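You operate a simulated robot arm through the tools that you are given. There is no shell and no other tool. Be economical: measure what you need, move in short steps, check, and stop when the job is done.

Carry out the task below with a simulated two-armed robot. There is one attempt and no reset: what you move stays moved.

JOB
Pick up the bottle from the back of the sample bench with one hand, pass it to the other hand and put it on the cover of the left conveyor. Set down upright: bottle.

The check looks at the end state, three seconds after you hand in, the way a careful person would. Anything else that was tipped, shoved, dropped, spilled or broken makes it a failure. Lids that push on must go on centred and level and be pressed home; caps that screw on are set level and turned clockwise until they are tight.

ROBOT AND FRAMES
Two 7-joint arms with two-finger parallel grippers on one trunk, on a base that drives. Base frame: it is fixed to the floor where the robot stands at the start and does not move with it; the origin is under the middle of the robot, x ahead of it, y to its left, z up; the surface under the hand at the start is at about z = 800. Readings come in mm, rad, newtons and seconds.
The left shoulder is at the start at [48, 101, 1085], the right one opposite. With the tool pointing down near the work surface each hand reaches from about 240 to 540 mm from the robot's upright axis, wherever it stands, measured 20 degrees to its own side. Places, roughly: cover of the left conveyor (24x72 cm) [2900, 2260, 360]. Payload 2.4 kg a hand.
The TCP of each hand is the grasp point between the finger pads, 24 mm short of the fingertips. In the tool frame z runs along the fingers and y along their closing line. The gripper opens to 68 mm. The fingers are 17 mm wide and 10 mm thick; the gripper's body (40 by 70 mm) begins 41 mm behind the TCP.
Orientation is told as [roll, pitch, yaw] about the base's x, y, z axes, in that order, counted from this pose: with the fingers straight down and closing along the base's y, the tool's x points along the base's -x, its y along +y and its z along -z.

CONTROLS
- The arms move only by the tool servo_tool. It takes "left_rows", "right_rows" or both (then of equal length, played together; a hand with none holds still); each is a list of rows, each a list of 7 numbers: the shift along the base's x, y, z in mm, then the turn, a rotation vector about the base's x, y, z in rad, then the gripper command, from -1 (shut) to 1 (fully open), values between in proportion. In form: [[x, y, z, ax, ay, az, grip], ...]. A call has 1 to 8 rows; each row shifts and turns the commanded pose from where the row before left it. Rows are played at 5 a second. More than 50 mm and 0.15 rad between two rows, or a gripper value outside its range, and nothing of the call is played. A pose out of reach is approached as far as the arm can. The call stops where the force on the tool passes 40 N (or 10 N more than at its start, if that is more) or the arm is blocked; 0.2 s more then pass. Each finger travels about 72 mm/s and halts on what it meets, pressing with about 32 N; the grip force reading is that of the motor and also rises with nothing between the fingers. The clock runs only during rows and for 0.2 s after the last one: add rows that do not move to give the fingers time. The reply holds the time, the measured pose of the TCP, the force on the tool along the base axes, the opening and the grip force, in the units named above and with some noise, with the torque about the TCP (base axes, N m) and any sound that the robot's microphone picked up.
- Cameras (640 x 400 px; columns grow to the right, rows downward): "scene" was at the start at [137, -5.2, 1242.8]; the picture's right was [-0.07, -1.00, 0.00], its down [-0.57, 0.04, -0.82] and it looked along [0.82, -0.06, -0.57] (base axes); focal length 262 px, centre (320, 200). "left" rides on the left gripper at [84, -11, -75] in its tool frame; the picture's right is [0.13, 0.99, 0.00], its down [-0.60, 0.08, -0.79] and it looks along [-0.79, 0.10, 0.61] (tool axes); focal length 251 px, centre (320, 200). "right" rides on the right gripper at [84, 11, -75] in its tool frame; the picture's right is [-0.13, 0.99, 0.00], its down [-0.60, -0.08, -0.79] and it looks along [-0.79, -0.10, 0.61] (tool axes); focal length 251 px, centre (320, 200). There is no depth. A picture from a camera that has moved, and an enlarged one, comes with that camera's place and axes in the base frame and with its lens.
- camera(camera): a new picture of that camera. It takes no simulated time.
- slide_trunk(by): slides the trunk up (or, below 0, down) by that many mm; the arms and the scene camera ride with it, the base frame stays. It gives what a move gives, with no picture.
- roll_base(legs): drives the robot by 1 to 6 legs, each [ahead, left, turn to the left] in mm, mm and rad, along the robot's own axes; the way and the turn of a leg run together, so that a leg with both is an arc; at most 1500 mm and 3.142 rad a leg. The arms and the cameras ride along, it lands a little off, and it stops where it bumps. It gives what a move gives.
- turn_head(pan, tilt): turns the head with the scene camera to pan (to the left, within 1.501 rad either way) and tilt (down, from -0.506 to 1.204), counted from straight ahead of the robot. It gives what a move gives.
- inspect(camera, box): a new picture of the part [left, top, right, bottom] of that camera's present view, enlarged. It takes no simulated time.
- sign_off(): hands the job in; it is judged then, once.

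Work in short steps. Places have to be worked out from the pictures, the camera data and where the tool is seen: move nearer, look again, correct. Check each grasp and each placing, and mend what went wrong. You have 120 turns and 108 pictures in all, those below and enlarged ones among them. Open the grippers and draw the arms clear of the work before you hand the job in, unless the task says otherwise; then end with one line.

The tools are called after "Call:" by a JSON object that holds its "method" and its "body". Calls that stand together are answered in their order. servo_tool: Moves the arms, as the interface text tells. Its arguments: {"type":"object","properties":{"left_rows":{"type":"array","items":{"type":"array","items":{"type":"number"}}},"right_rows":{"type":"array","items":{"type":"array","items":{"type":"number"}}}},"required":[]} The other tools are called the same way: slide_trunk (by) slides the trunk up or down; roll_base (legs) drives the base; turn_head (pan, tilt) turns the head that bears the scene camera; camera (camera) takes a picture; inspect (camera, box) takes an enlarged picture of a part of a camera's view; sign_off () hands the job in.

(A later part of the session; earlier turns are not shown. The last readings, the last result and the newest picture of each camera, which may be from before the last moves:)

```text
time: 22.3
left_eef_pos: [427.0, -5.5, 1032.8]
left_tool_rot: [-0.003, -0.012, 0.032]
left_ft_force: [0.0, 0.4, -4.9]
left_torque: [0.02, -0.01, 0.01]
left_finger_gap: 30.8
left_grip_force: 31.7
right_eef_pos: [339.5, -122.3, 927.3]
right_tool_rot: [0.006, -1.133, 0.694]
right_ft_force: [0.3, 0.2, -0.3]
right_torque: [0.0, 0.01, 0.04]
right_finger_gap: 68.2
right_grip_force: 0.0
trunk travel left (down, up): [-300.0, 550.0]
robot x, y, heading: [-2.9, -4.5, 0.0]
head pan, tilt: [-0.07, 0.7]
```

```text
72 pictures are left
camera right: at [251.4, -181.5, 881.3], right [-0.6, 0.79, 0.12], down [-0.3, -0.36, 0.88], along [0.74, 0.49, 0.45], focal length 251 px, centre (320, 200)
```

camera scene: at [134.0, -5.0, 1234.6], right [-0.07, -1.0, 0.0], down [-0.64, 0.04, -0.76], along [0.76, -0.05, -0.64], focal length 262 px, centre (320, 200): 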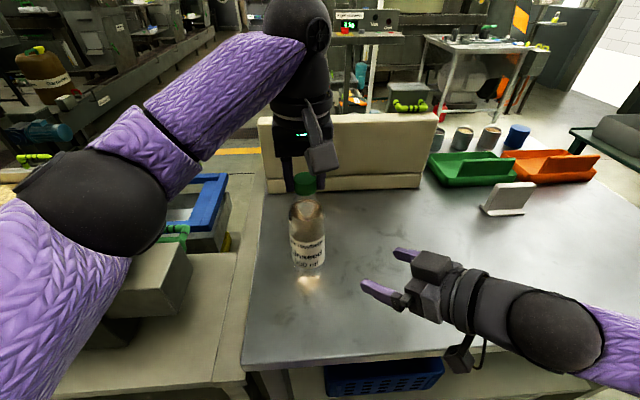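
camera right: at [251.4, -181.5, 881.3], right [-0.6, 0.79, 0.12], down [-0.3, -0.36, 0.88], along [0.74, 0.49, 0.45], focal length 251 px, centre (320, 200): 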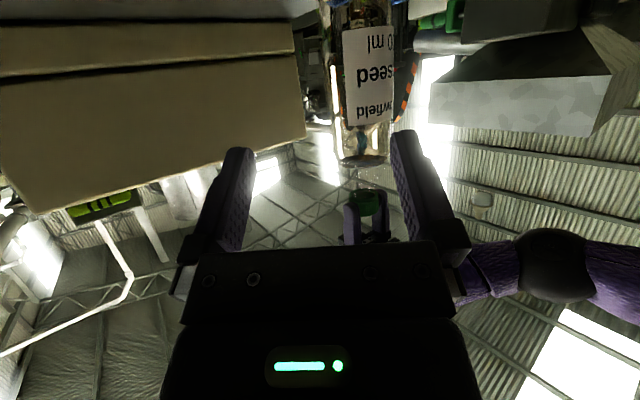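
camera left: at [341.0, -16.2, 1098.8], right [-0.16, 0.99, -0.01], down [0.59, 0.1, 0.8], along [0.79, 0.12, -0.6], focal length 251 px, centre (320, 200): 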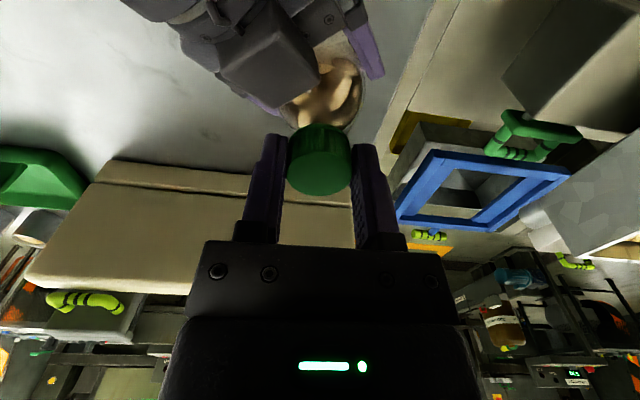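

The handover is done: the left hand carries about 5 N and the bottle hangs upright. I'll raise the trunk for clearance over the bench and then look round for a route.

Call:
{"method": "slide_trunk", "body": {"by": 100}}

Call:
{"method": "turn_head", "body": {"pan": 0.75, "tilt": 0.35}}

Call:
{"method": "camera", "body": {"camera": "scene"}}

Call:
{"method": "turn_head", "body": {"pan": 1.5, "tilt": 0.5}}

Call:
{"method": "camera", "body": {"camera": "scene"}}

Call:
{"method": "turn_head", "body": {"pan": -1.3, "tilt": 0.5}}

Call:
{"method": "camera", "body": {"camera": "scene"}}

```text
time: 23.6
left_eef_pos: [428.3, -6.6, 1131.2]
left_tool_rot: [-0.005, -0.011, 0.034]
left_ft_force: [-0.2, 0.1, -5.7]
left_torque: [-0.03, -0.03, 0.01]
left_finger_gap: 30.9
left_grip_force: 32.3
right_eef_pos: [338.4, -123.8, 1024.6]
right_tool_rot: [0.007, -1.132, 0.693]
right_ft_force: [0.4, -0.2, -0.4]
right_torque: [-0.01, 0.0, -0.02]
right_finger_gap: 68.0
right_grip_force: 0.0
trunk travel left (down, up): [-400.0, 450.0]
robot x, y, heading: [-3.7, 2.3, 0.0]
head pan, tilt: [-0.07, 0.7]
```

```text
time: 24.8
left_eef_pos: [428.0, -5.6, 1132.2]
left_tool_rot: [-0.004, -0.011, 0.032]
left_ft_force: [0.2, -0.4, -4.8]
left_torque: [0.02, 0.0, 0.04]
left_finger_gap: 30.9
left_grip_force: 32.0
right_eef_pos: [338.8, -124.1, 1026.8]
right_tool_rot: [0.005, -1.135, 0.693]
right_ft_force: [-0.1, 0.3, 0.2]
right_torque: [-0.01, 0.04, -0.02]
right_finger_gap: 67.9
right_grip_force: 0.0
trunk travel left (down, up): [-400.0, 450.0]
robot x, y, heading: [-1.5, 0.8, -0.001]
head pan, tilt: [0.75, 0.351]
```

```text
71 pictures are left
camera scene: at [100.4, 64.4, 1366.9], right [0.68, -0.73, 0.0], down [-0.25, -0.23, -0.94], along [0.69, 0.64, -0.34], focal length 262 px, centre (320, 200)
```

scene: 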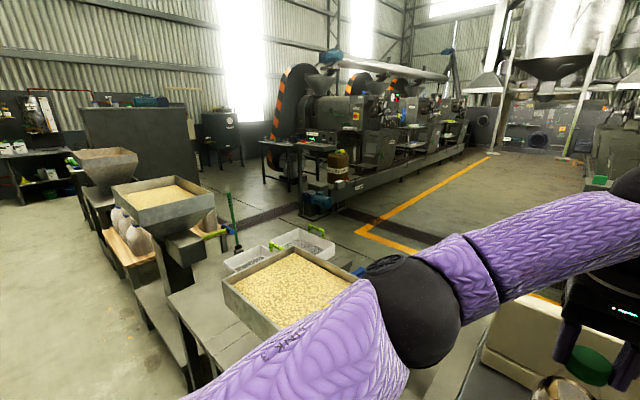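

```text
time: 25.9
left_eef_pos: [428.4, -6.7, 1132.5]
left_tool_rot: [-0.005, -0.01, 0.034]
left_ft_force: [0.0, -0.8, -4.6]
left_torque: [0.03, 0.0, -0.01]
left_finger_gap: 31.0
left_grip_force: 31.8
right_eef_pos: [339.4, -125.0, 1026.1]
right_tool_rot: [0.006, -1.135, 0.693]
right_ft_force: [0.0, -0.3, 0.2]
right_torque: [0.01, 0.05, 0.03]
right_finger_gap: 67.8
right_grip_force: 0.0
trunk travel left (down, up): [-400.0, 450.0]
robot x, y, heading: [0.2, 2.8, 0.003]
head pan, tilt: [1.499, 0.499]
```

```text
70 pictures are left
camera scene: at [38.8, 91.7, 1353.4], right [1.0, -0.07, 0.0], down [-0.04, -0.48, -0.88], along [0.06, 0.88, -0.48], focal length 262 px, centre (320, 200)
```

scene: 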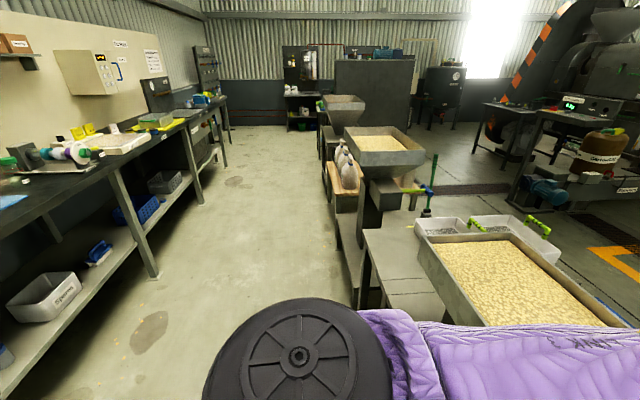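

```text
time: 28.3
left_eef_pos: [427.9, -6.6, 1131.6]
left_tool_rot: [-0.003, -0.011, 0.033]
left_ft_force: [0.2, -0.6, -5.2]
left_torque: [0.01, 0.01, 0.02]
left_finger_gap: 30.8
left_grip_force: 31.7
right_eef_pos: [338.4, -124.9, 1026.2]
right_tool_rot: [0.006, -1.134, 0.693]
right_ft_force: [0.1, 0.3, -0.5]
right_torque: [0.01, -0.03, 0.0]
right_finger_gap: 68.1
right_grip_force: 0.1
trunk travel left (down, up): [-400.0, 450.0]
robot x, y, heading: [1.2, 0.0, -0.0]
head pan, tilt: [-1.3, 0.499]
```

```text
69 pictures are left
camera scene: at [56.6, -86.7, 1353.3], right [-0.96, -0.27, 0.0], down [-0.13, 0.46, -0.88], along [0.23, -0.85, -0.48], focal length 262 px, centre (320, 200)
```

scene: 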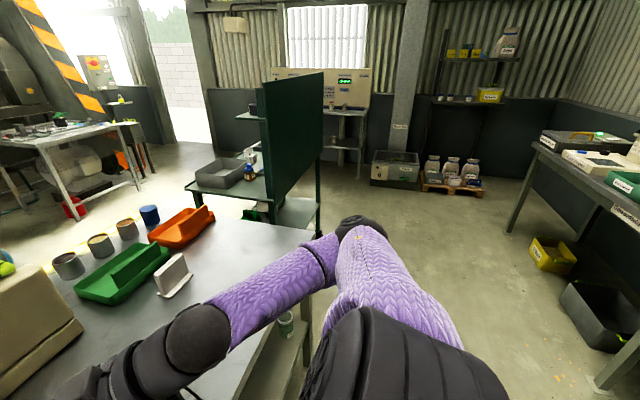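

The robot stands in an aisle: a bench behind at x ≈ -1000, hoppers to the front left, and the conveyor machine beyond them. I'll back into the middle of the aisle, turn left and look along it for a way around.

Call:
{"method": "roll_base", "body": {"legs": [[-370, 0, 0], [0, 0, 1.571]]}}

Call:
{"method": "turn_head", "body": {"pan": 0.0, "tilt": 0.3}}

Call:
{"method": "camera", "body": {"camera": "scene"}}

Call:
{"method": "turn_head", "body": {"pan": -0.8, "tilt": 0.4}}

Call:
{"method": "camera", "body": {"camera": "scene"}}

```text
time: 34.6
left_eef_pos: [-368.4, 428.1, 1132.2]
left_tool_rot: [-0.003, -0.01, 1.621]
left_ft_force: [-0.2, -0.2, -4.4]
left_torque: [-0.03, -0.02, 0.0]
left_finger_gap: 30.7
left_grip_force: 32.0
right_eef_pos: [-250.3, 342.1, 1025.1]
right_tool_rot: [0.005, -1.134, 2.281]
right_ft_force: [0.3, -0.5, 0.0]
right_torque: [-0.02, 0.02, 0.01]
right_finger_gap: 67.9
right_grip_force: 0.1
trunk travel left (down, up): [-400.0, 450.0]
robot x, y, heading: [-369.9, 2.8, 1.588]
head pan, tilt: [-1.3, 0.499]
```

```text
time: 36.0
left_eef_pos: [-368.7, 428.2, 1131.9]
left_tool_rot: [-0.003, -0.011, 1.623]
left_ft_force: [-0.3, 0.7, -4.7]
left_torque: [0.0, -0.01, 0.02]
left_finger_gap: 31.1
left_grip_force: 32.3
right_eef_pos: [-250.0, 341.9, 1025.2]
right_tool_rot: [0.008, -1.134, 2.282]
right_ft_force: [0.0, 0.4, -0.3]
right_torque: [-0.01, -0.02, -0.03]
right_finger_gap: 68.2
right_grip_force: 0.1
trunk travel left (down, up): [-400.0, 450.0]
robot x, y, heading: [-368.1, 0.7, 1.584]
head pan, tilt: [0.0, 0.3]
```

```text
68 pictures are left
camera scene: at [-369.8, 127.2, 1371.7], right [1.0, 0.02, 0.0], down [0.0, -0.3, -0.96], along [-0.02, 0.95, -0.3], focal length 262 px, centre (320, 200)
```

scene: 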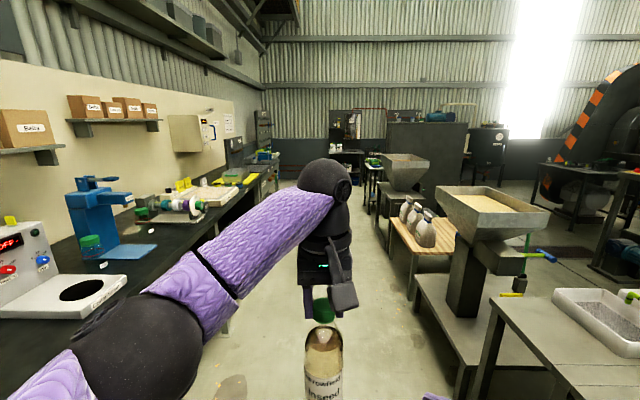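

```text
time: 37.2
left_eef_pos: [-368.6, 429.7, 1132.0]
left_tool_rot: [-0.004, -0.009, 1.623]
left_ft_force: [0.7, -0.3, -4.7]
left_torque: [-0.03, -0.03, -0.01]
left_finger_gap: 31.0
left_grip_force: 31.5
right_eef_pos: [-250.0, 342.5, 1024.8]
right_tool_rot: [0.005, -1.135, 2.281]
right_ft_force: [-0.2, -0.2, -0.1]
right_torque: [0.01, 0.02, -0.04]
right_finger_gap: 68.0
right_grip_force: 0.0
trunk travel left (down, up): [-400.0, 450.0]
robot x, y, heading: [-364.6, -0.7, 1.588]
head pan, tilt: [-0.799, 0.4]
```

```text
67 pictures are left
camera scene: at [-303.0, 99.6, 1362.4], right [0.71, -0.7, 0.0], down [-0.27, -0.28, -0.92], along [0.65, 0.65, -0.39], focal length 262 px, centre (320, 200)
```

scene: 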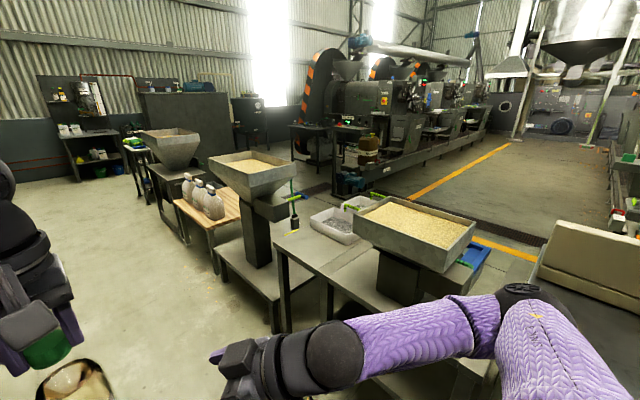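

The aisle is clear along x ≈ -400; the hopper row ends near y ≈ 4100, and there is open floor before the dark cabinet. I'll drive 3 m up the aisle and look again.

Call:
{"method": "roll_base", "body": {"legs": [[0, 20, -0.017], [1500, 0, 0], [1500, 0, 0]]}}

Call:
{"method": "turn_head", "body": {"pan": -0.6, "tilt": 0.35}}

Call:
{"method": "camera", "body": {"camera": "scene"}}

```text
time: 52.1
left_eef_pos: [-376.9, 3453.0, 1132.8]
left_tool_rot: [-0.004, -0.011, 1.611]
left_ft_force: [-0.7, -0.6, -4.4]
left_torque: [-0.01, 0.01, 0.02]
left_finger_gap: 31.1
left_grip_force: 32.1
right_eef_pos: [-258.7, 3363.2, 1025.8]
right_tool_rot: [0.007, -1.136, 2.268]
right_ft_force: [-0.4, 0.1, -1.4]
right_torque: [-0.03, 0.0, -0.03]
right_finger_gap: 67.9
right_grip_force: 0.1
trunk travel left (down, up): [-400.0, 450.0]
robot x, y, heading: [-382.4, 3024.3, 1.575]
head pan, tilt: [-0.799, 0.4]
```

```text
time: 52.8
left_eef_pos: [-376.0, 3451.9, 1133.4]
left_tool_rot: [-0.004, -0.01, 1.609]
left_ft_force: [0.3, 0.1, -4.5]
left_torque: [-0.03, -0.01, 0.01]
left_finger_gap: 30.5
left_grip_force: 32.1
right_eef_pos: [-258.8, 3363.7, 1025.0]
right_tool_rot: [0.007, -1.133, 2.268]
right_ft_force: [0.6, 0.6, 0.0]
right_torque: [-0.01, -0.02, 0.0]
right_finger_gap: 68.1
right_grip_force: 0.0
trunk travel left (down, up): [-400.0, 450.0]
robot x, y, heading: [-380.8, 3025.1, 1.575]
head pan, tilt: [-0.6, 0.351]
```

```text
66 pictures are left
camera scene: at [-328.1, 3134.1, 1366.9], right [0.83, -0.56, 0.0], down [-0.19, -0.29, -0.94], along [0.53, 0.78, -0.34], focal length 262 px, centre (320, 200)
```

scene: 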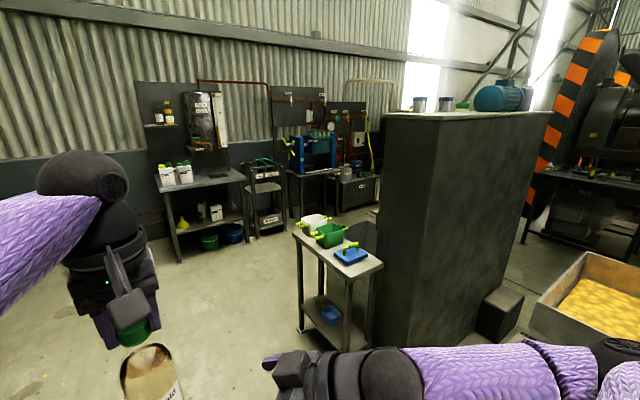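

The dark cabinet spans roughly x 780–2090, y 3850–4300, with free floor behind it. I'll move up to y ≈ 4750, turn right and check the passage behind it.

Call:
{"method": "roll_base", "body": {"legs": [[1350, 0, 0], [350, 0, 0], [0, 0, -1.575]]}}

Call:
{"method": "turn_head", "body": {"pan": -0.1, "tilt": 0.3}}

Call:
{"method": "camera", "body": {"camera": "scene"}}

```text
time: 65.2
left_eef_pos: [89.9, 4706.8, 1131.4]
left_tool_rot: [-0.003, -0.01, 0.01]
left_ft_force: [-1.2, 0.0, -4.4]
left_torque: [0.0, 0.03, 0.03]
left_finger_gap: 30.9
left_grip_force: 32.1
right_eef_pos: [-1.5, 4589.4, 1025.2]
right_tool_rot: [0.007, -1.133, 0.67]
right_ft_force: [0.0, 0.3, -0.2]
right_torque: [-0.02, -0.02, -0.05]
right_finger_gap: 68.0
right_grip_force: 0.0
trunk travel left (down, up): [-400.0, 450.0]
robot x, y, heading: [-338.7, 4721.4, -0.024]
head pan, tilt: [-0.6, 0.351]
```

```text
time: 66.2
left_eef_pos: [90.2, 4705.8, 1132.3]
left_tool_rot: [-0.003, -0.012, 0.01]
left_ft_force: [-0.4, -0.2, -4.2]
left_torque: [-0.04, 0.01, -0.01]
left_finger_gap: 31.0
left_grip_force: 31.5
right_eef_pos: [-1.6, 4591.3, 1026.0]
right_tool_rot: [0.005, -1.136, 0.67]
right_ft_force: [-0.3, 0.4, -0.7]
right_torque: [0.0, 0.0, 0.04]
right_finger_gap: 68.0
right_grip_force: 0.1
trunk travel left (down, up): [-400.0, 450.0]
robot x, y, heading: [-335.8, 4721.9, -0.024]
head pan, tilt: [-0.099, 0.3]
```

```text
65 pictures are left
camera scene: at [-213.0, 4711.1, 1371.7], right [-0.12, -0.99, 0.0], down [-0.29, 0.04, -0.96], along [0.95, -0.12, -0.3], focal length 262 px, centre (320, 200)
```

scene: 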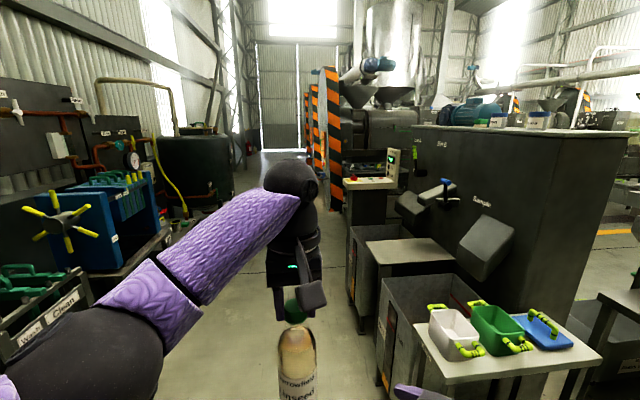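

A corridor about 1.2 m wide runs behind the cabinet, centred near y ≈ 4930. I'll line up on it and drive to x ≈ 1300, then look right for a gap.

Call:
{"method": "roll_base", "body": {"legs": [[0, 230, 0.024], [1500, 0, 0], [200, 0, 0]]}}

Call:
{"method": "turn_head", "body": {"pan": -0.6, "tilt": 0.4}}

Call:
{"method": "camera", "body": {"camera": "scene"}}

```text
time: 76.1
left_eef_pos: [1776.7, 4936.2, 1131.9]
left_tool_rot: [-0.005, -0.011, 0.029]
left_ft_force: [-0.3, -0.8, -5.0]
left_torque: [0.04, 0.02, 0.0]
left_finger_gap: 30.9
left_grip_force: 32.0
right_eef_pos: [1686.4, 4819.1, 1025.2]
right_tool_rot: [0.007, -1.134, 0.688]
right_ft_force: [-0.1, -0.3, -0.5]
right_torque: [0.02, -0.03, -0.03]
right_finger_gap: 68.1
right_grip_force: 0.0
trunk travel left (down, up): [-400.0, 450.0]
robot x, y, heading: [1345.3, 4943.7, -0.005]
head pan, tilt: [-0.099, 0.3]
```

```text
time: 77.0
left_eef_pos: [1776.9, 4936.2, 1132.7]
left_tool_rot: [-0.005, -0.01, 0.028]
left_ft_force: [-0.6, 0.9, -4.7]
left_torque: [-0.01, -0.01, 0.05]
left_finger_gap: 31.0
left_grip_force: 31.6
right_eef_pos: [1687.1, 4819.0, 1026.5]
right_tool_rot: [0.004, -1.134, 0.689]
right_ft_force: [-0.2, -0.5, 0.8]
right_torque: [-0.01, 0.0, 0.0]
right_finger_gap: 68.0
right_grip_force: 0.0
trunk travel left (down, up): [-400.0, 450.0]
robot x, y, heading: [1351.5, 4943.1, -0.002]
head pan, tilt: [-0.6, 0.4]
```

```text
64 pictures are left
camera scene: at [1456.9, 4892.8, 1362.4], right [-0.57, -0.82, 0.0], down [-0.32, 0.22, -0.92], along [0.76, -0.52, -0.39], focal length 262 px, centre (320, 200)
```

scene: 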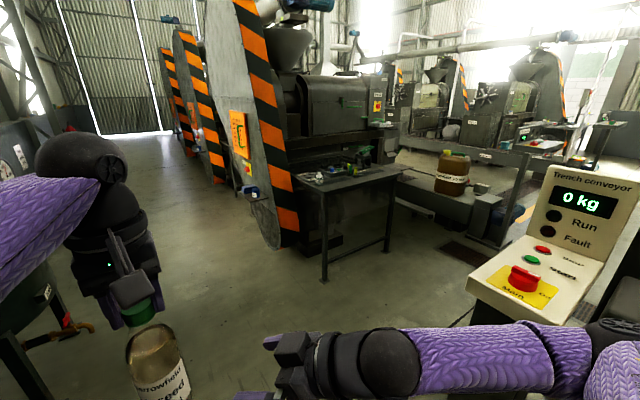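

The way past the trench-conveyor panel is open. The target projects to about (442, 189), near the brown tank, so I'll enlarge that area.

Call:
{"method": "inspect", "body": {"camera": "scene", "box": [300, 100, 560, 280]}}

```text
2.22 times, centred on (430, 190) of scene
camera zoom: at [1456.9, 4892.8, 1362.4], right [-0.57, -0.82, 0.0], down [-0.32, 0.22, -0.92], along [0.76, -0.52, -0.39], focal length 581 px, centre (76, 222)
```

zoom: 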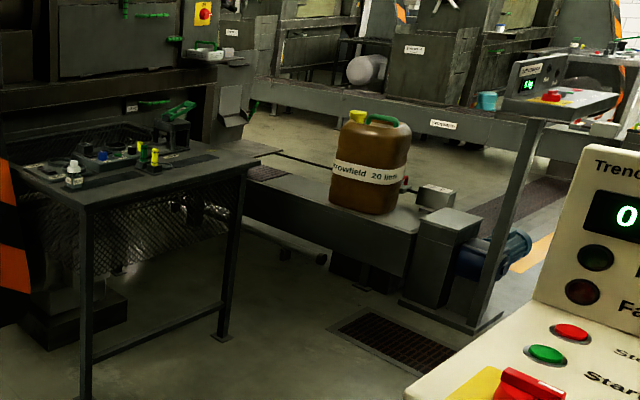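

The conveyor cover has a 20-litre jerrycan near its drive end. The free part is toward the machine (x ≈ 2950–3250). I'll drive to x ≈ 2270, turn to face -y and look down the lane.

Call:
{"method": "roll_base", "body": {"legs": [[920, 0, 0], [0, 0, -1.57]]}}

Call:
{"method": "turn_head", "body": {"pan": 0.15, "tilt": 0.35}}

Call:
{"method": "camera", "body": {"camera": "scene"}}

```text
time: 85.6
left_eef_pos: [2237.4, 4506.1, 1131.2]
left_tool_rot: [-0.004, -0.011, -1.563]
left_ft_force: [0.9, -0.2, -4.8]
left_torque: [-0.01, 0.01, 0.02]
left_finger_gap: 30.9
left_grip_force: 31.4
right_eef_pos: [2122.4, 4599.2, 1024.8]
right_tool_rot: [0.005, -1.135, -0.906]
right_ft_force: [-0.1, -0.3, -0.5]
right_torque: [-0.01, -0.01, 0.0]
right_finger_gap: 68.0
right_grip_force: 0.1
trunk travel left (down, up): [-400.0, 450.0]
robot x, y, heading: [2256.3, 4936.7, -1.596]
head pan, tilt: [-0.6, 0.4]
```

```text
time: 86.7
left_eef_pos: [2238.1, 4507.9, 1131.2]
left_tool_rot: [-0.004, -0.01, -1.563]
left_ft_force: [-0.4, -0.2, -5.0]
left_torque: [0.02, 0.03, 0.01]
left_finger_gap: 30.9
left_grip_force: 32.2
right_eef_pos: [2121.7, 4599.1, 1025.4]
right_tool_rot: [0.004, -1.134, -0.905]
right_ft_force: [-0.6, 0.1, -0.1]
right_torque: [-0.02, 0.01, 0.04]
right_finger_gap: 68.4
right_grip_force: 0.0
trunk travel left (down, up): [-400.0, 450.0]
robot x, y, heading: [2259.3, 4935.1, -1.595]
head pan, tilt: [0.15, 0.351]
```

```text
62 pictures are left
camera scene: at [2266.2, 4811.4, 1367.0], right [-0.99, -0.12, 0.0], down [-0.04, 0.34, -0.94], along [0.11, -0.93, -0.34], focal length 262 px, centre (320, 200)
```

scene: 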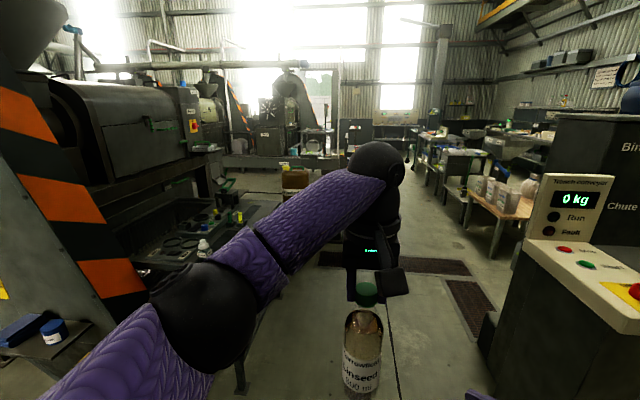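

The lane between the panel (x < 1600) and the table (x > 2750) is clear. I'll drive down to y ≈ 3050 and view the cover.

Call:
{"method": "roll_base", "body": {"legs": [[0, 0, 0.025], [1500, 0, 0], [380, 0, 0]]}}

Call:
{"method": "turn_head", "body": {"pan": 0.75, "tilt": 0.6}}

Call:
{"method": "camera", "body": {"camera": "scene"}}

```text
time: 96.3
left_eef_pos: [2205.0, 2680.5, 1131.5]
left_tool_rot: [-0.005, -0.011, -1.563]
left_ft_force: [-0.3, 0.4, -5.4]
left_torque: [0.03, 0.02, 0.02]
left_finger_gap: 31.0
left_grip_force: 31.9
right_eef_pos: [2089.3, 2774.5, 1026.3]
right_tool_rot: [0.006, -1.132, -0.902]
right_ft_force: [-0.8, -1.1, 0.3]
right_torque: [0.02, 0.01, -0.01]
right_finger_gap: 67.7
right_grip_force: 0.2
trunk travel left (down, up): [-400.0, 450.0]
robot x, y, heading: [2224.5, 3111.8, -1.593]
head pan, tilt: [0.15, 0.351]
```

```text
time: 97.3
left_eef_pos: [2204.4, 2682.6, 1133.0]
left_tool_rot: [-0.003, -0.01, -1.561]
left_ft_force: [0.2, -0.4, -5.2]
left_torque: [0.05, 0.01, -0.01]
left_finger_gap: 30.8
left_grip_force: 32.1
right_eef_pos: [2088.4, 2773.7, 1025.4]
right_tool_rot: [0.008, -1.132, -0.903]
right_ft_force: [-0.9, 0.3, 0.9]
right_torque: [0.02, 0.0, -0.05]
right_finger_gap: 68.0
right_grip_force: 0.1
trunk travel left (down, up): [-400.0, 450.0]
robot x, y, heading: [2225.7, 3110.7, -1.595]
head pan, tilt: [0.75, 0.6]
```

```text
61 pictures are left
camera scene: at [2279.6, 3013.0, 1344.2], right [-0.75, -0.66, 0.0], down [-0.37, 0.42, -0.83], along [0.55, -0.62, -0.56], focal length 262 px, centre (320, 200)
```

scene: 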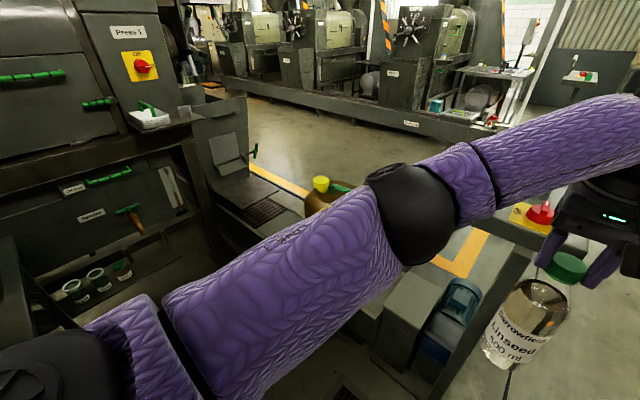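

The left arm blocks the view, so I'll turn the base toward the cover and look past the arm.

Call:
{"method": "roll_base", "body": {"legs": [[0, 0, 0.45]]}}

Call:
{"method": "turn_head", "body": {"pan": -0.1, "tilt": 0.55}}

Call:
{"method": "camera", "body": {"camera": "scene"}}

Call:
{"method": "camera", "body": {"camera": "right"}}

Call:
{"method": "camera", "body": {"camera": "left"}}

```text
time: 99.0
left_eef_pos: [2395.5, 2718.7, 1132.3]
left_tool_rot: [-0.004, -0.01, -1.103]
left_ft_force: [-0.3, -0.4, -4.8]
left_torque: [0.03, 0.01, 0.03]
left_finger_gap: 31.1
left_grip_force: 31.8
right_eef_pos: [2253.3, 2750.5, 1025.1]
right_tool_rot: [0.004, -1.135, -0.445]
right_ft_force: [-0.4, -0.1, 0.7]
right_torque: [0.0, 0.0, 0.02]
right_finger_gap: 68.1
right_grip_force: 0.0
trunk travel left (down, up): [-400.0, 450.0]
robot x, y, heading: [2222.7, 3110.2, -1.139]
head pan, tilt: [0.75, 0.6]
```

```text
time: 100.2
left_eef_pos: [2395.9, 2717.8, 1133.0]
left_tool_rot: [-0.005, -0.011, -1.105]
left_ft_force: [0.2, 0.4, -3.6]
left_torque: [0.04, 0.0, 0.02]
left_finger_gap: 30.9
left_grip_force: 32.2
right_eef_pos: [2251.0, 2750.0, 1025.3]
right_tool_rot: [0.005, -1.135, -0.445]
right_ft_force: [0.1, -0.1, 1.2]
right_torque: [0.01, 0.01, -0.01]
right_finger_gap: 67.6
right_grip_force: 0.0
trunk travel left (down, up): [-400.0, 450.0]
robot x, y, heading: [2223.9, 3112.1, -1.14]
head pan, tilt: [-0.099, 0.55]
```

```text
60 pictures are left
camera scene: at [2264.7, 2997.2, 1348.7], right [-0.94, -0.33, 0.0], down [-0.17, 0.49, -0.85], along [0.28, -0.81, -0.52], focal length 262 px, centre (320, 200)
```

scene: 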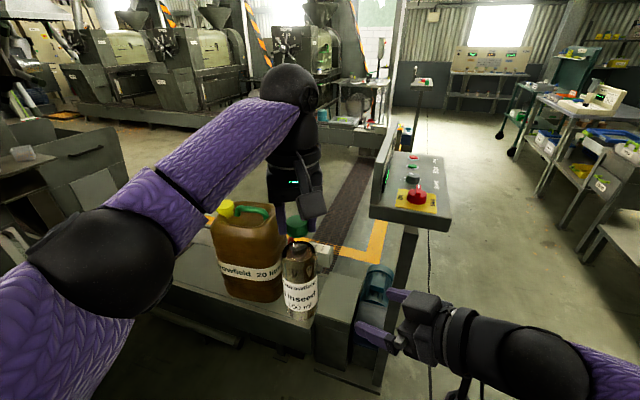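

```text
59 pictures are left
camera right: at [2161.1, 2803.5, 980.7], right [0.47, 0.87, 0.12], down [-0.45, 0.12, 0.88], along [0.76, -0.47, 0.45], focal length 251 px, centre (320, 200)
```

right: 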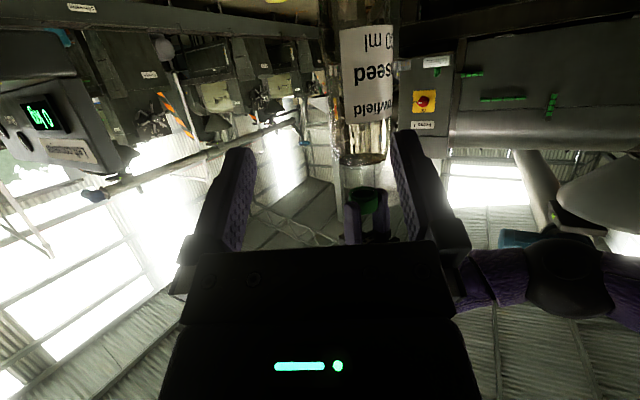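

```text
58 pictures are left
camera left: at [2346.9, 2790.6, 1206.4], right [0.83, 0.56, 0.0], down [0.34, -0.5, 0.8], along [0.45, -0.66, -0.6], focal length 251 px, centre (320, 200)
```

left: 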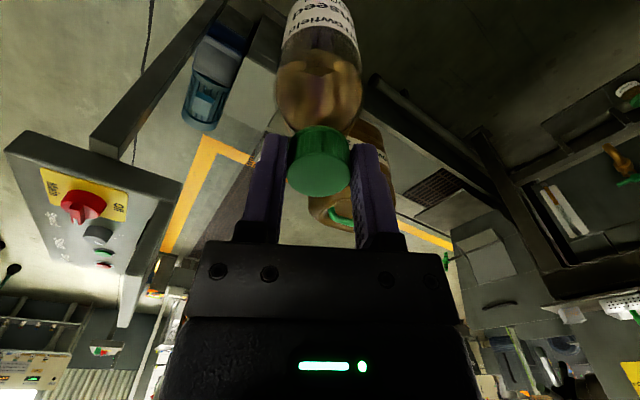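

The jerrycan occupies roughly x 2690–2980 on the cover, so the free part is beyond it at x ≈ 3000–3250. I'll look straight down to see my own base footprint, and enlarge the cover area too.

Call:
{"method": "inspect", "body": {"camera": "scene", "box": [0, 130, 420, 400]}}

Call:
{"method": "turn_head", "body": {"pan": -0.3, "tilt": 1.2}}

Call:
{"method": "camera", "body": {"camera": "scene"}}

```text
1.48 times, centred on (210, 265) of scene
camera zoom: at [2264.7, 2997.2, 1348.7], right [-0.94, -0.33, 0.0], down [-0.17, 0.49, -0.85], along [0.28, -0.81, -0.52], focal length 388 px, centre (483, 104)
```

zoom: 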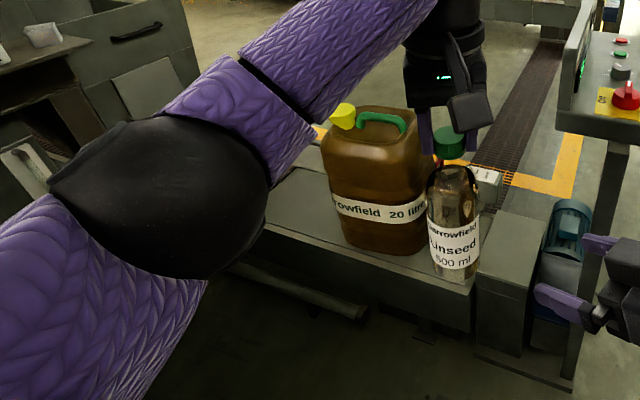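

```text
time: 101.2
left_eef_pos: [2395.8, 2719.6, 1132.4]
left_tool_rot: [-0.004, -0.009, -1.105]
left_ft_force: [-0.1, -0.4, -5.0]
left_torque: [0.02, 0.0, -0.04]
left_finger_gap: 31.1
left_grip_force: 31.9
right_eef_pos: [2250.6, 2749.8, 1025.3]
right_tool_rot: [0.005, -1.135, -0.444]
right_ft_force: [-0.3, 0.9, 0.0]
right_torque: [0.01, 0.01, -0.03]
right_finger_gap: 68.1
right_grip_force: 0.0
trunk travel left (down, up): [-400.0, 450.0]
robot x, y, heading: [2221.5, 3109.2, -1.137]
head pan, tilt: [-0.3, 1.201]
```

```text
56 pictures are left
camera scene: at [2242.6, 3026.6, 1299.7], right [-0.99, -0.13, 0.0], down [-0.12, 0.92, -0.36], along [0.05, -0.36, -0.93], focal length 262 px, centre (320, 200)
```

scene: 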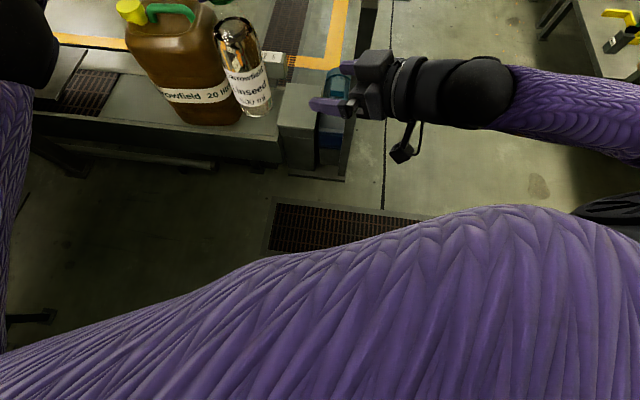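

The beam's front edge is at y ≈ 2370 and the jerrycan spans x 2710–2940. I plan to place the bottle near [3070, 2290], approaching from the left side. First I'll raise the right hand well above the jerrycan's height so it can't touch it.

Call:
{"method": "servo_tool", "body": {"right_rows": [[-14, -7, 36, 0, 0, 0, 1], [-14, -7, 36, 0, 0, 0, 1], [-14, -7, 36, 0, 0, 0, 1], [-14, -7, 36, 0, 0, 0, 1], [-14, -7, 36, 0, 0, 0, 1]]}}

Call:
{"method": "turn_head", "body": {"pan": 0.55, "tilt": 0.2}}

Call:
{"method": "camera", "body": {"camera": "scene"}}

```text
time: 102.4
left_eef_pos: [2397.3, 2719.2, 1131.3]
left_tool_rot: [-0.004, -0.011, -1.105]
left_ft_force: [0.1, -0.5, -5.3]
left_torque: [0.04, 0.03, -0.01]
left_finger_gap: 30.8
left_grip_force: 32.0
right_eef_pos: [2204.7, 2727.2, 1146.4]
right_tool_rot: [0.014, -1.138, -0.464]
right_ft_force: [0.2, -0.2, 0.2]
right_torque: [0.0, 0.0, 0.0]
right_finger_gap: 67.8
right_grip_force: 0.0
right hand out of reach, approached as far as the arm can: row 4, 5
trunk travel left (down, up): [-400.0, 450.0]
robot x, y, heading: [2219.0, 3109.5, -1.135]
head pan, tilt: [-0.3, 1.201]
```

```text
time: 103.7
left_eef_pos: [2395.3, 2719.7, 1132.6]
left_tool_rot: [-0.005, -0.01, -1.104]
left_ft_force: [-0.3, -0.2, -4.3]
left_torque: [0.0, 0.0, 0.03]
left_finger_gap: 30.7
left_grip_force: 31.4
right_eef_pos: [2206.2, 2726.8, 1145.5]
right_tool_rot: [0.016, -1.138, -0.461]
right_ft_force: [0.4, 0.1, 0.2]
right_torque: [-0.01, -0.01, -0.02]
right_finger_gap: 67.8
right_grip_force: 0.1
trunk travel left (down, up): [-400.0, 450.0]
robot x, y, heading: [2222.9, 3112.1, -1.139]
head pan, tilt: [0.55, 0.201]
```

```text
55 pictures are left
camera scene: at [2312.7, 3030.2, 1380.9], right [-0.56, -0.83, 0.0], down [-0.17, 0.11, -0.98], along [0.81, -0.54, -0.2], focal length 262 px, centre (320, 200)
```

scene: 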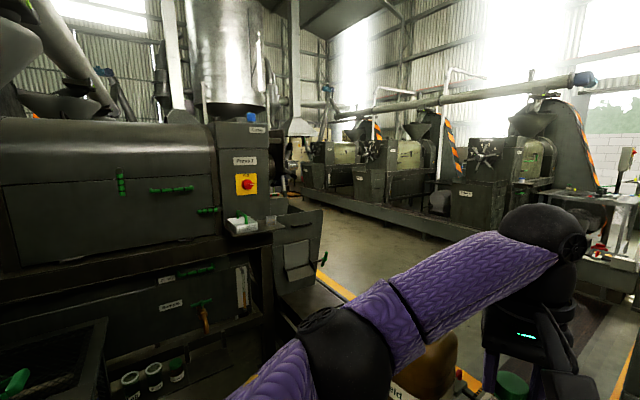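

The press face is farther away (x ≈ 3700), so there is room beside the cover. I'll turn to face -y and move diagonally toward [2700, 2850], staying clear of the control post and the table.

Call:
{"method": "roll_base", "body": {"legs": [[0, 0, -0.432], [262, 478, 0]]}}

Call:
{"method": "turn_head", "body": {"pan": -0.15, "tilt": 0.75}}

Call:
{"method": "camera", "body": {"camera": "scene"}}

Call:
{"method": "camera", "body": {"camera": "left"}}

```text
time: 108.0
left_eef_pos: [2698.7, 2428.1, 1132.8]
left_tool_rot: [-0.003, -0.011, -1.525]
left_ft_force: [0.2, -0.2, -5.3]
left_torque: [0.0, -0.03, 0.0]
left_finger_gap: 31.0
left_grip_force: 31.9
right_eef_pos: [2527.3, 2513.9, 1145.7]
right_tool_rot: [0.015, -1.135, -0.883]
right_ft_force: [-0.6, -0.7, 0.7]
right_torque: [-0.01, -0.03, -0.01]
right_finger_gap: 68.0
right_grip_force: 0.1
trunk travel left (down, up): [-400.0, 450.0]
robot x, y, heading: [2699.2, 2859.4, -1.556]
head pan, tilt: [0.55, 0.201]
```

```text
time: 109.1
left_eef_pos: [2697.2, 2428.4, 1130.8]
left_tool_rot: [-0.004, -0.01, -1.526]
left_ft_force: [0.2, 0.4, -4.4]
left_torque: [0.02, 0.0, -0.01]
left_finger_gap: 31.1
left_grip_force: 31.6
right_eef_pos: [2526.6, 2512.9, 1144.3]
right_tool_rot: [0.013, -1.139, -0.884]
right_ft_force: [-0.7, 1.0, -1.0]
right_torque: [-0.01, 0.0, 0.02]
right_finger_gap: 68.2
right_grip_force: 0.0
trunk travel left (down, up): [-400.0, 450.0]
robot x, y, heading: [2697.3, 2855.3, -1.553]
head pan, tilt: [-0.15, 0.75]
```

```text
54 pictures are left
camera scene: at [2687.5, 2743.1, 1331.4], right [-0.99, 0.14, 0.0], down [0.09, 0.68, -0.73], along [-0.1, -0.72, -0.68], focal length 262 px, centre (320, 200)
```

scene: 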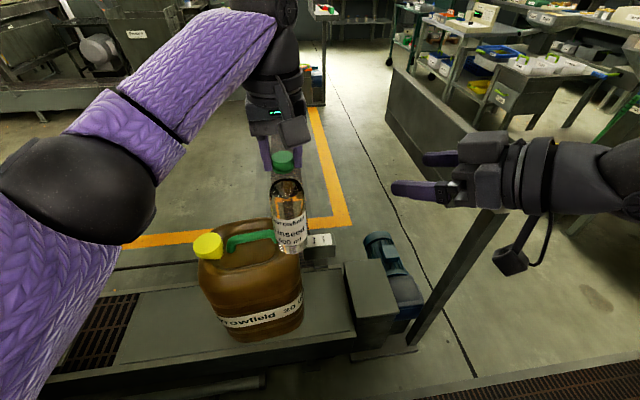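

```text
53 pictures are left
camera left: at [2681.8, 2513.0, 1206.4], right [0.98, 0.17, 0.0], down [0.11, -0.59, 0.8], along [0.14, -0.79, -0.6], focal length 251 px, centre (320, 200)
```

left: 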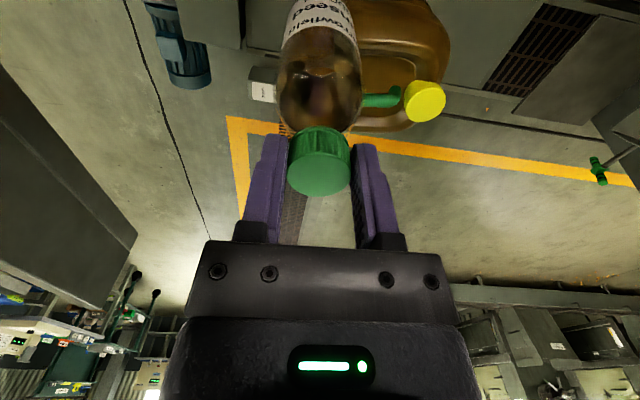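

The bare cover to the left of the jerrycan (x ≈ 2960–3290) is clearly visible. I'll move the base to about [3060, 2700], with the bottle passing well above the jerrycan.

Call:
{"method": "roll_base", "body": {"legs": [[0, 363, -0.015], [140, 0, 0]]}}

Call:
{"method": "turn_head", "body": {"pan": -0.15, "tilt": 0.85}}

Call:
{"method": "camera", "body": {"camera": "scene"}}

Call:
{"method": "camera", "body": {"camera": "left"}}

```text
time: 112.4
left_eef_pos: [3041.2, 2286.3, 1132.0]
left_tool_rot: [-0.003, -0.011, -1.558]
left_ft_force: [0.2, -0.2, -4.8]
left_torque: [0.0, -0.01, 0.01]
left_finger_gap: 31.0
left_grip_force: 32.4
right_eef_pos: [2874.4, 2376.5, 1144.6]
right_tool_rot: [0.014, -1.137, -0.92]
right_ft_force: [-0.8, -1.0, -0.5]
right_torque: [0.01, 0.02, 0.04]
right_finger_gap: 67.8
right_grip_force: 0.0
trunk travel left (down, up): [-400.0, 450.0]
robot x, y, heading: [3058.4, 2716.2, -1.592]
head pan, tilt: [-0.15, 0.75]
```

```text
time: 113.0
left_eef_pos: [3042.2, 2287.4, 1131.4]
left_tool_rot: [-0.004, -0.011, -1.559]
left_ft_force: [0.4, -0.6, -5.1]
left_torque: [0.04, 0.0, 0.0]
left_finger_gap: 30.8
left_grip_force: 32.8
right_eef_pos: [2873.8, 2378.2, 1145.7]
right_tool_rot: [0.013, -1.137, -0.917]
right_ft_force: [0.1, -0.5, -0.2]
right_torque: [0.0, 0.04, 0.01]
right_finger_gap: 68.0
right_grip_force: 0.0
trunk travel left (down, up): [-400.0, 450.0]
robot x, y, heading: [3057.6, 2711.9, -1.59]
head pan, tilt: [-0.15, 0.85]
```

```text
52 pictures are left
camera scene: at [3042.8, 2606.8, 1323.3], right [-0.99, 0.17, 0.0], down [0.13, 0.74, -0.66], along [-0.11, -0.65, -0.75], focal length 262 px, centre (320, 200)
```

scene: 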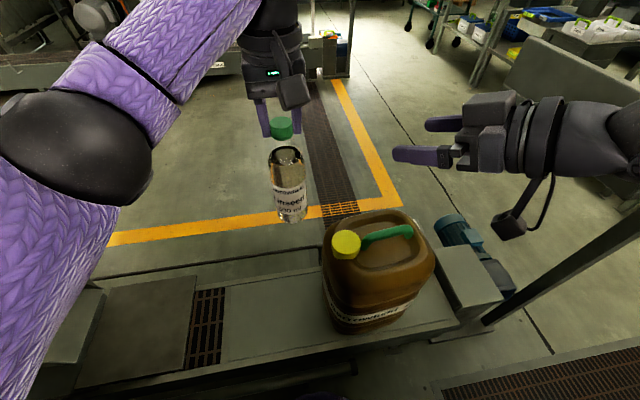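

```text
51 pictures are left
camera left: at [3028.8, 2372.4, 1206.3], right [0.99, 0.14, 0.0], down [0.09, -0.59, 0.8], along [0.11, -0.79, -0.6], focal length 251 px, centre (320, 200)
```

left: 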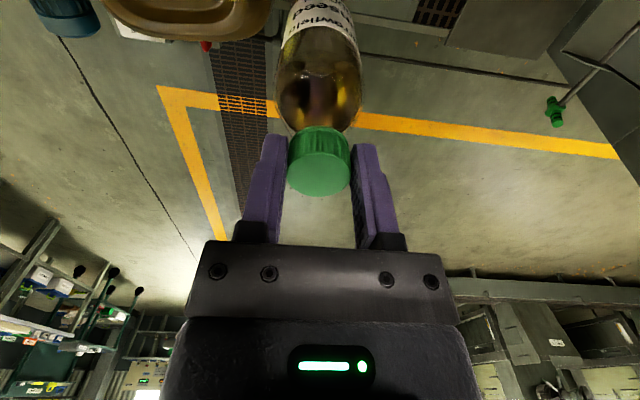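

I'll aim for about [3112, 2270], mid-way between the jerrycan and the grate. I'll shift the left hand there, draw the right hand back from the jerrycan, and then lower the trunk 200 mm.

Call:
{"method": "servo_tool", "body": {"left_rows": [[24, -5, 0, 0, 0, 0, -1], [23, -6, 0, 0, 0, 0, -1], [23, -6, 0, 0, 0, 0, -1], [0, 0, 0, 0, 0, 0, -1]], "right_rows": [[0, 20, 0, 0, 0, 0, 1], [0, 20, 0, 0, 0, 0, 1], [0, 20, 0, 0, 0, 0, 1], [0, 0, 0, 0, 0, 0, 1]]}}

Call:
{"method": "slide_trunk", "body": {"by": -200}}

Call:
{"method": "camera", "body": {"camera": "scene"}}

Call:
{"method": "camera", "body": {"camera": "left"}}

```text
time: 114.0
left_eef_pos: [3111.5, 2268.6, 1133.1]
left_tool_rot: [-0.004, -0.013, -1.557]
left_ft_force: [-0.4, -0.4, -4.2]
left_torque: [0.04, -0.03, 0.0]
left_finger_gap: 31.4
left_grip_force: 32.0
right_eef_pos: [2876.8, 2408.6, 1145.8]
right_tool_rot: [0.012, -1.138, -0.916]
right_ft_force: [-0.3, -0.4, 1.2]
right_torque: [0.01, 0.01, 0.02]
right_finger_gap: 68.1
right_grip_force: 0.1
right hand out of reach, approached as far as the arm can: row 2, 3
trunk travel left (down, up): [-400.0, 450.0]
robot x, y, heading: [3056.7, 2714.7, -1.591]
head pan, tilt: [-0.15, 0.85]
```

```text
time: 116.2
left_eef_pos: [3112.0, 2270.1, 932.2]
left_tool_rot: [-0.003, -0.012, -1.559]
left_ft_force: [1.1, 0.2, -4.2]
left_torque: [0.0, -0.01, 0.01]
left_finger_gap: 30.9
left_grip_force: 31.6
right_eef_pos: [2874.1, 2384.7, 910.5]
right_tool_rot: [0.179, -1.038, -1.069]
right_ft_force: [0.6, -0.2, 0.3]
right_torque: [0.01, -0.03, 0.03]
right_finger_gap: 67.9
right_grip_force: 0.0
trunk travel left (down, up): [-200.0, 650.0]
robot x, y, heading: [3058.5, 2714.5, -1.588]
head pan, tilt: [-0.15, 0.85]
```

```text
50 pictures are left
camera scene: at [3042.1, 2566.3, 1120.8], right [-0.99, 0.17, 0.0], down [0.13, 0.74, -0.66], along [-0.11, -0.65, -0.75], focal length 262 px, centre (320, 200)
```

scene: 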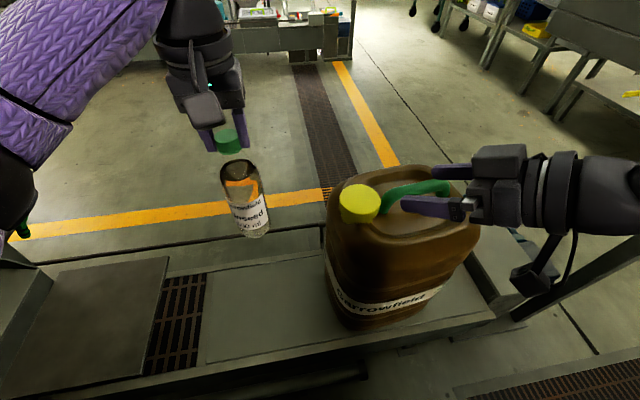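

```text
49 pictures are left
camera left: at [3098.9, 2355.6, 1006.6], right [0.99, 0.14, 0.0], down [0.09, -0.59, 0.8], along [0.11, -0.79, -0.6], focal length 251 px, centre (320, 200)
```

left: 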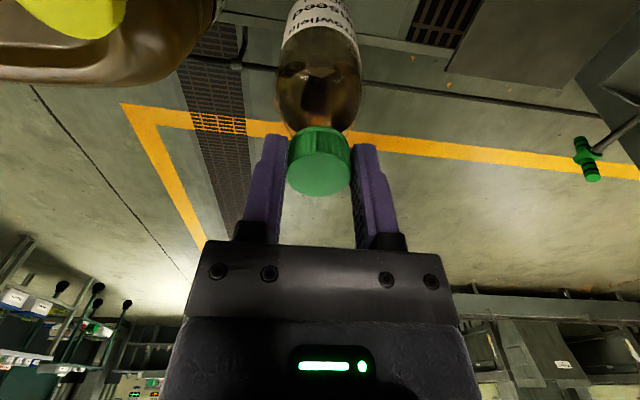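

The right hand is clear above the jerrycan and the left hand is over the bare cover. I'll lower the left arm 240 mm, which should leave about 120 mm to go, and check.

Call:
{"method": "servo_tool", "body": {"left_rows": [[0, 0, -30, 0, 0, 0, -1], [0, 0, -30, 0, 0, 0, -1], [0, 0, -30, 0, 0, 0, -1], [0, 0, -30, 0, 0, 0, -1], [0, 0, -30, 0, 0, 0, -1], [0, 0, -30, 0, 0, 0, -1], [0, 0, -30, 0, 0, 0, -1], [0, 0, -30, 0, 0, 0, -1]]}}

Call:
{"method": "camera", "body": {"camera": "scene"}}

Call:
{"method": "camera", "body": {"camera": "left"}}

```text
time: 118.0
left_eef_pos: [3110.7, 2271.4, 690.4]
left_tool_rot: [-0.003, -0.013, -1.558]
left_ft_force: [-0.2, 0.1, -4.7]
left_torque: [0.02, -0.01, -0.02]
left_finger_gap: 31.0
left_grip_force: 31.9
right_eef_pos: [2875.0, 2385.7, 910.9]
right_tool_rot: [0.179, -1.039, -1.067]
right_ft_force: [0.5, -0.3, 0.4]
right_torque: [0.0, -0.01, 0.02]
right_finger_gap: 68.0
right_grip_force: 0.2
trunk travel left (down, up): [-200.0, 650.0]
robot x, y, heading: [3060.9, 2716.4, -1.59]
head pan, tilt: [-0.15, 0.85]
```

```text
48 pictures are left
camera scene: at [3042.1, 2566.2, 1120.7], right [-0.99, 0.17, 0.0], down [0.13, 0.74, -0.66], along [-0.11, -0.65, -0.75], focal length 262 px, centre (320, 200)
```

scene: 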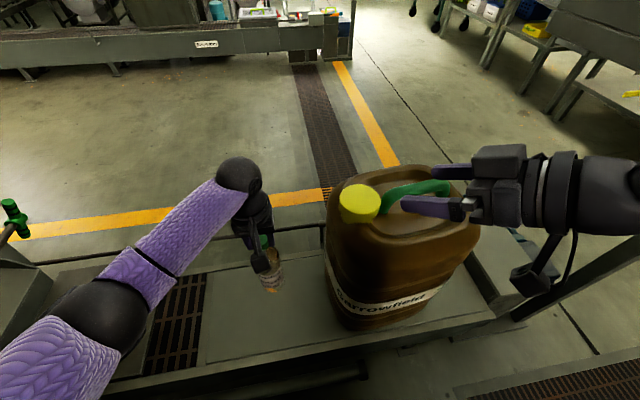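

```text
47 pictures are left
camera left: at [3097.3, 2357.2, 765.0], right [0.99, 0.14, 0.0], down [0.09, -0.59, 0.8], along [0.11, -0.79, -0.6], focal length 251 px, centre (320, 200)
```

left: 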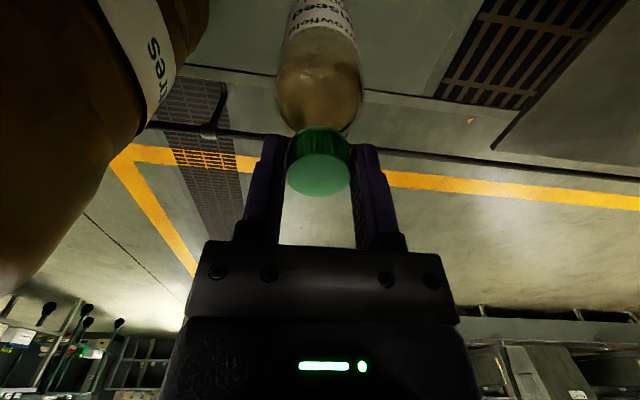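

The hand is over the cover, centred in y. I'll descend another 85 mm and look.

Call:
{"method": "servo_tool", "body": {"left_rows": [[0, 0, -25, 0, 0, 0, -1], [0, 0, -25, 0, 0, 0, -1], [0, 0, -20, 0, 0, 0, -1], [0, 0, -15, 0, 0, 0, -1], [0, 0, 0, 0, 0, 0, -1]]}}

Call:
{"method": "inspect", "body": {"camera": "scene", "box": [180, 180, 380, 380]}}

```text
time: 119.2
left_eef_pos: [3112.8, 2270.3, 605.7]
left_tool_rot: [-0.004, -0.012, -1.559]
left_ft_force: [0.0, -0.3, -4.6]
left_torque: [0.02, -0.02, 0.01]
left_finger_gap: 30.8
left_grip_force: 32.1
right_eef_pos: [2875.8, 2385.5, 910.6]
right_tool_rot: [0.179, -1.038, -1.068]
right_ft_force: [0.4, 0.9, -0.2]
right_torque: [0.0, -0.01, 0.04]
right_finger_gap: 68.1
right_grip_force: 0.0
trunk travel left (down, up): [-200.0, 650.0]
robot x, y, heading: [3055.3, 2715.2, -1.593]
head pan, tilt: [-0.15, 0.85]
```

```text
2.00 times, centred on (280, 280) of scene
camera zoom: at [3042.0, 2566.2, 1120.7], right [-0.99, 0.17, 0.0], down [0.13, 0.74, -0.66], along [-0.11, -0.65, -0.75], focal length 523 px, centre (400, 40)
```

zoom: 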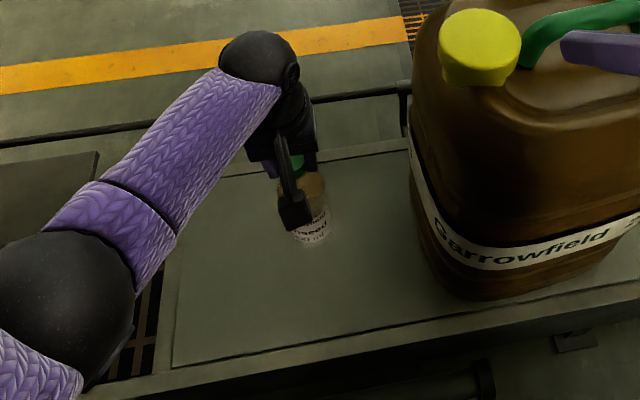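

The bottle hangs over the bare plate, well clear of the jerrycan. I'll descend in 3–4 mm steps and watch the force.

Call:
{"method": "servo_tool", "body": {"left_rows": [[0, 0, -4, 0, 0, 0, -1], [0, 0, -4, 0, 0, 0, -1], [0, 0, -4, 0, 0, 0, -1], [0, 0, -4, 0, 0, 0, -1], [0, 0, -3, 0, 0, 0, -1], [0, 0, -3, 0, 0, 0, -1], [0, 0, -3, 0, 0, 0, -1]]}}

```text
time: 120.8
left_eef_pos: [3112.6, 2270.3, 581.5]
left_tool_rot: [-0.004, -0.01, -1.558]
left_ft_force: [0.5, 0.5, -4.1]
left_torque: [0.04, -0.01, 0.02]
left_finger_gap: 31.0
left_grip_force: 32.4
right_eef_pos: [2874.6, 2386.0, 911.8]
right_tool_rot: [0.179, -1.038, -1.069]
right_ft_force: [-0.1, 0.3, 0.2]
right_torque: [0.0, 0.01, 0.01]
right_finger_gap: 67.8
right_grip_force: 0.1
trunk travel left (down, up): [-200.0, 650.0]
robot x, y, heading: [3056.7, 2712.4, -1.59]
head pan, tilt: [-0.15, 0.85]
```

No contact yet, so I'll keep descending slowly.

Call:
{"method": "servo_tool", "body": {"left_rows": [[0, 0, -2, 0, 0, 0, -1], [0, 0, -2, 0, 0, 0, -1], [0, 0, -2, 0, 0, 0, -1], [0, 0, -2, 0, 0, 0, -1], [0, 0, -2, 0, 0, 0, -1]]}}

Call:
{"method": "inspect", "body": {"camera": "scene", "box": [230, 210, 330, 310]}}

```text
time: 122.0
left_eef_pos: [3110.5, 2268.9, 573.0]
left_tool_rot: [-0.002, -0.01, -1.558]
left_ft_force: [0.2, 0.2, -4.8]
left_torque: [0.02, 0.04, -0.03]
left_finger_gap: 30.8
left_grip_force: 31.7
right_eef_pos: [2874.6, 2385.7, 908.8]
right_tool_rot: [0.18, -1.037, -1.068]
right_ft_force: [0.4, 0.3, -0.1]
right_torque: [-0.04, -0.02, 0.01]
right_finger_gap: 67.9
right_grip_force: 0.0
trunk travel left (down, up): [-200.0, 650.0]
robot x, y, heading: [3057.0, 2709.8, -1.587]
head pan, tilt: [-0.15, 0.85]
```

```text
4.00 times, centred on (280, 260) of scene
camera zoom: at [3042.0, 2566.2, 1120.7], right [-0.99, 0.17, 0.0], down [0.13, 0.74, -0.66], along [-0.11, -0.65, -0.75], focal length 1046 px, centre (480, -40)
```

zoom: 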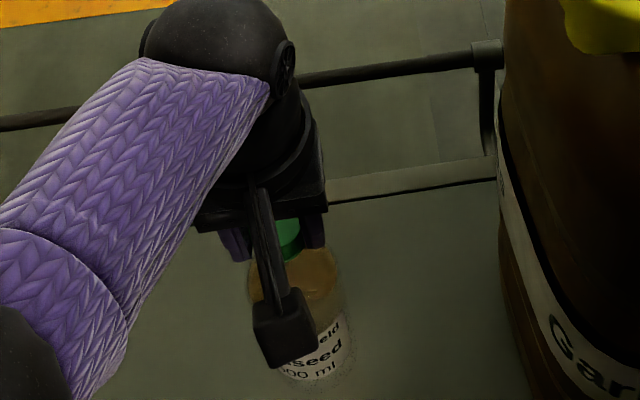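

Still hanging, so I'll continue down in 2 mm steps.

Call:
{"method": "servo_tool", "body": {"left_rows": [[0, 0, -2, 0, 0, 0, -1], [0, 0, -2, 0, 0, 0, -1], [0, 0, -2, 0, 0, 0, -1], [0, 0, -2, 0, 0, 0, -1]]}}

```text
time: 123.0
left_eef_pos: [3110.5, 2270.9, 564.2]
left_tool_rot: [-0.003, -0.009, -1.559]
left_ft_force: [-1.0, 0.2, -4.6]
left_torque: [0.04, -0.02, -0.02]
left_finger_gap: 31.0
left_grip_force: 31.7
right_eef_pos: [2876.2, 2384.1, 911.6]
right_tool_rot: [0.179, -1.039, -1.068]
right_ft_force: [0.0, -0.9, 0.4]
right_torque: [0.01, 0.0, -0.06]
right_finger_gap: 67.9
right_grip_force: 0.1
trunk travel left (down, up): [-200.0, 650.0]
robot x, y, heading: [3054.6, 2711.8, -1.593]
head pan, tilt: [-0.15, 0.85]
```

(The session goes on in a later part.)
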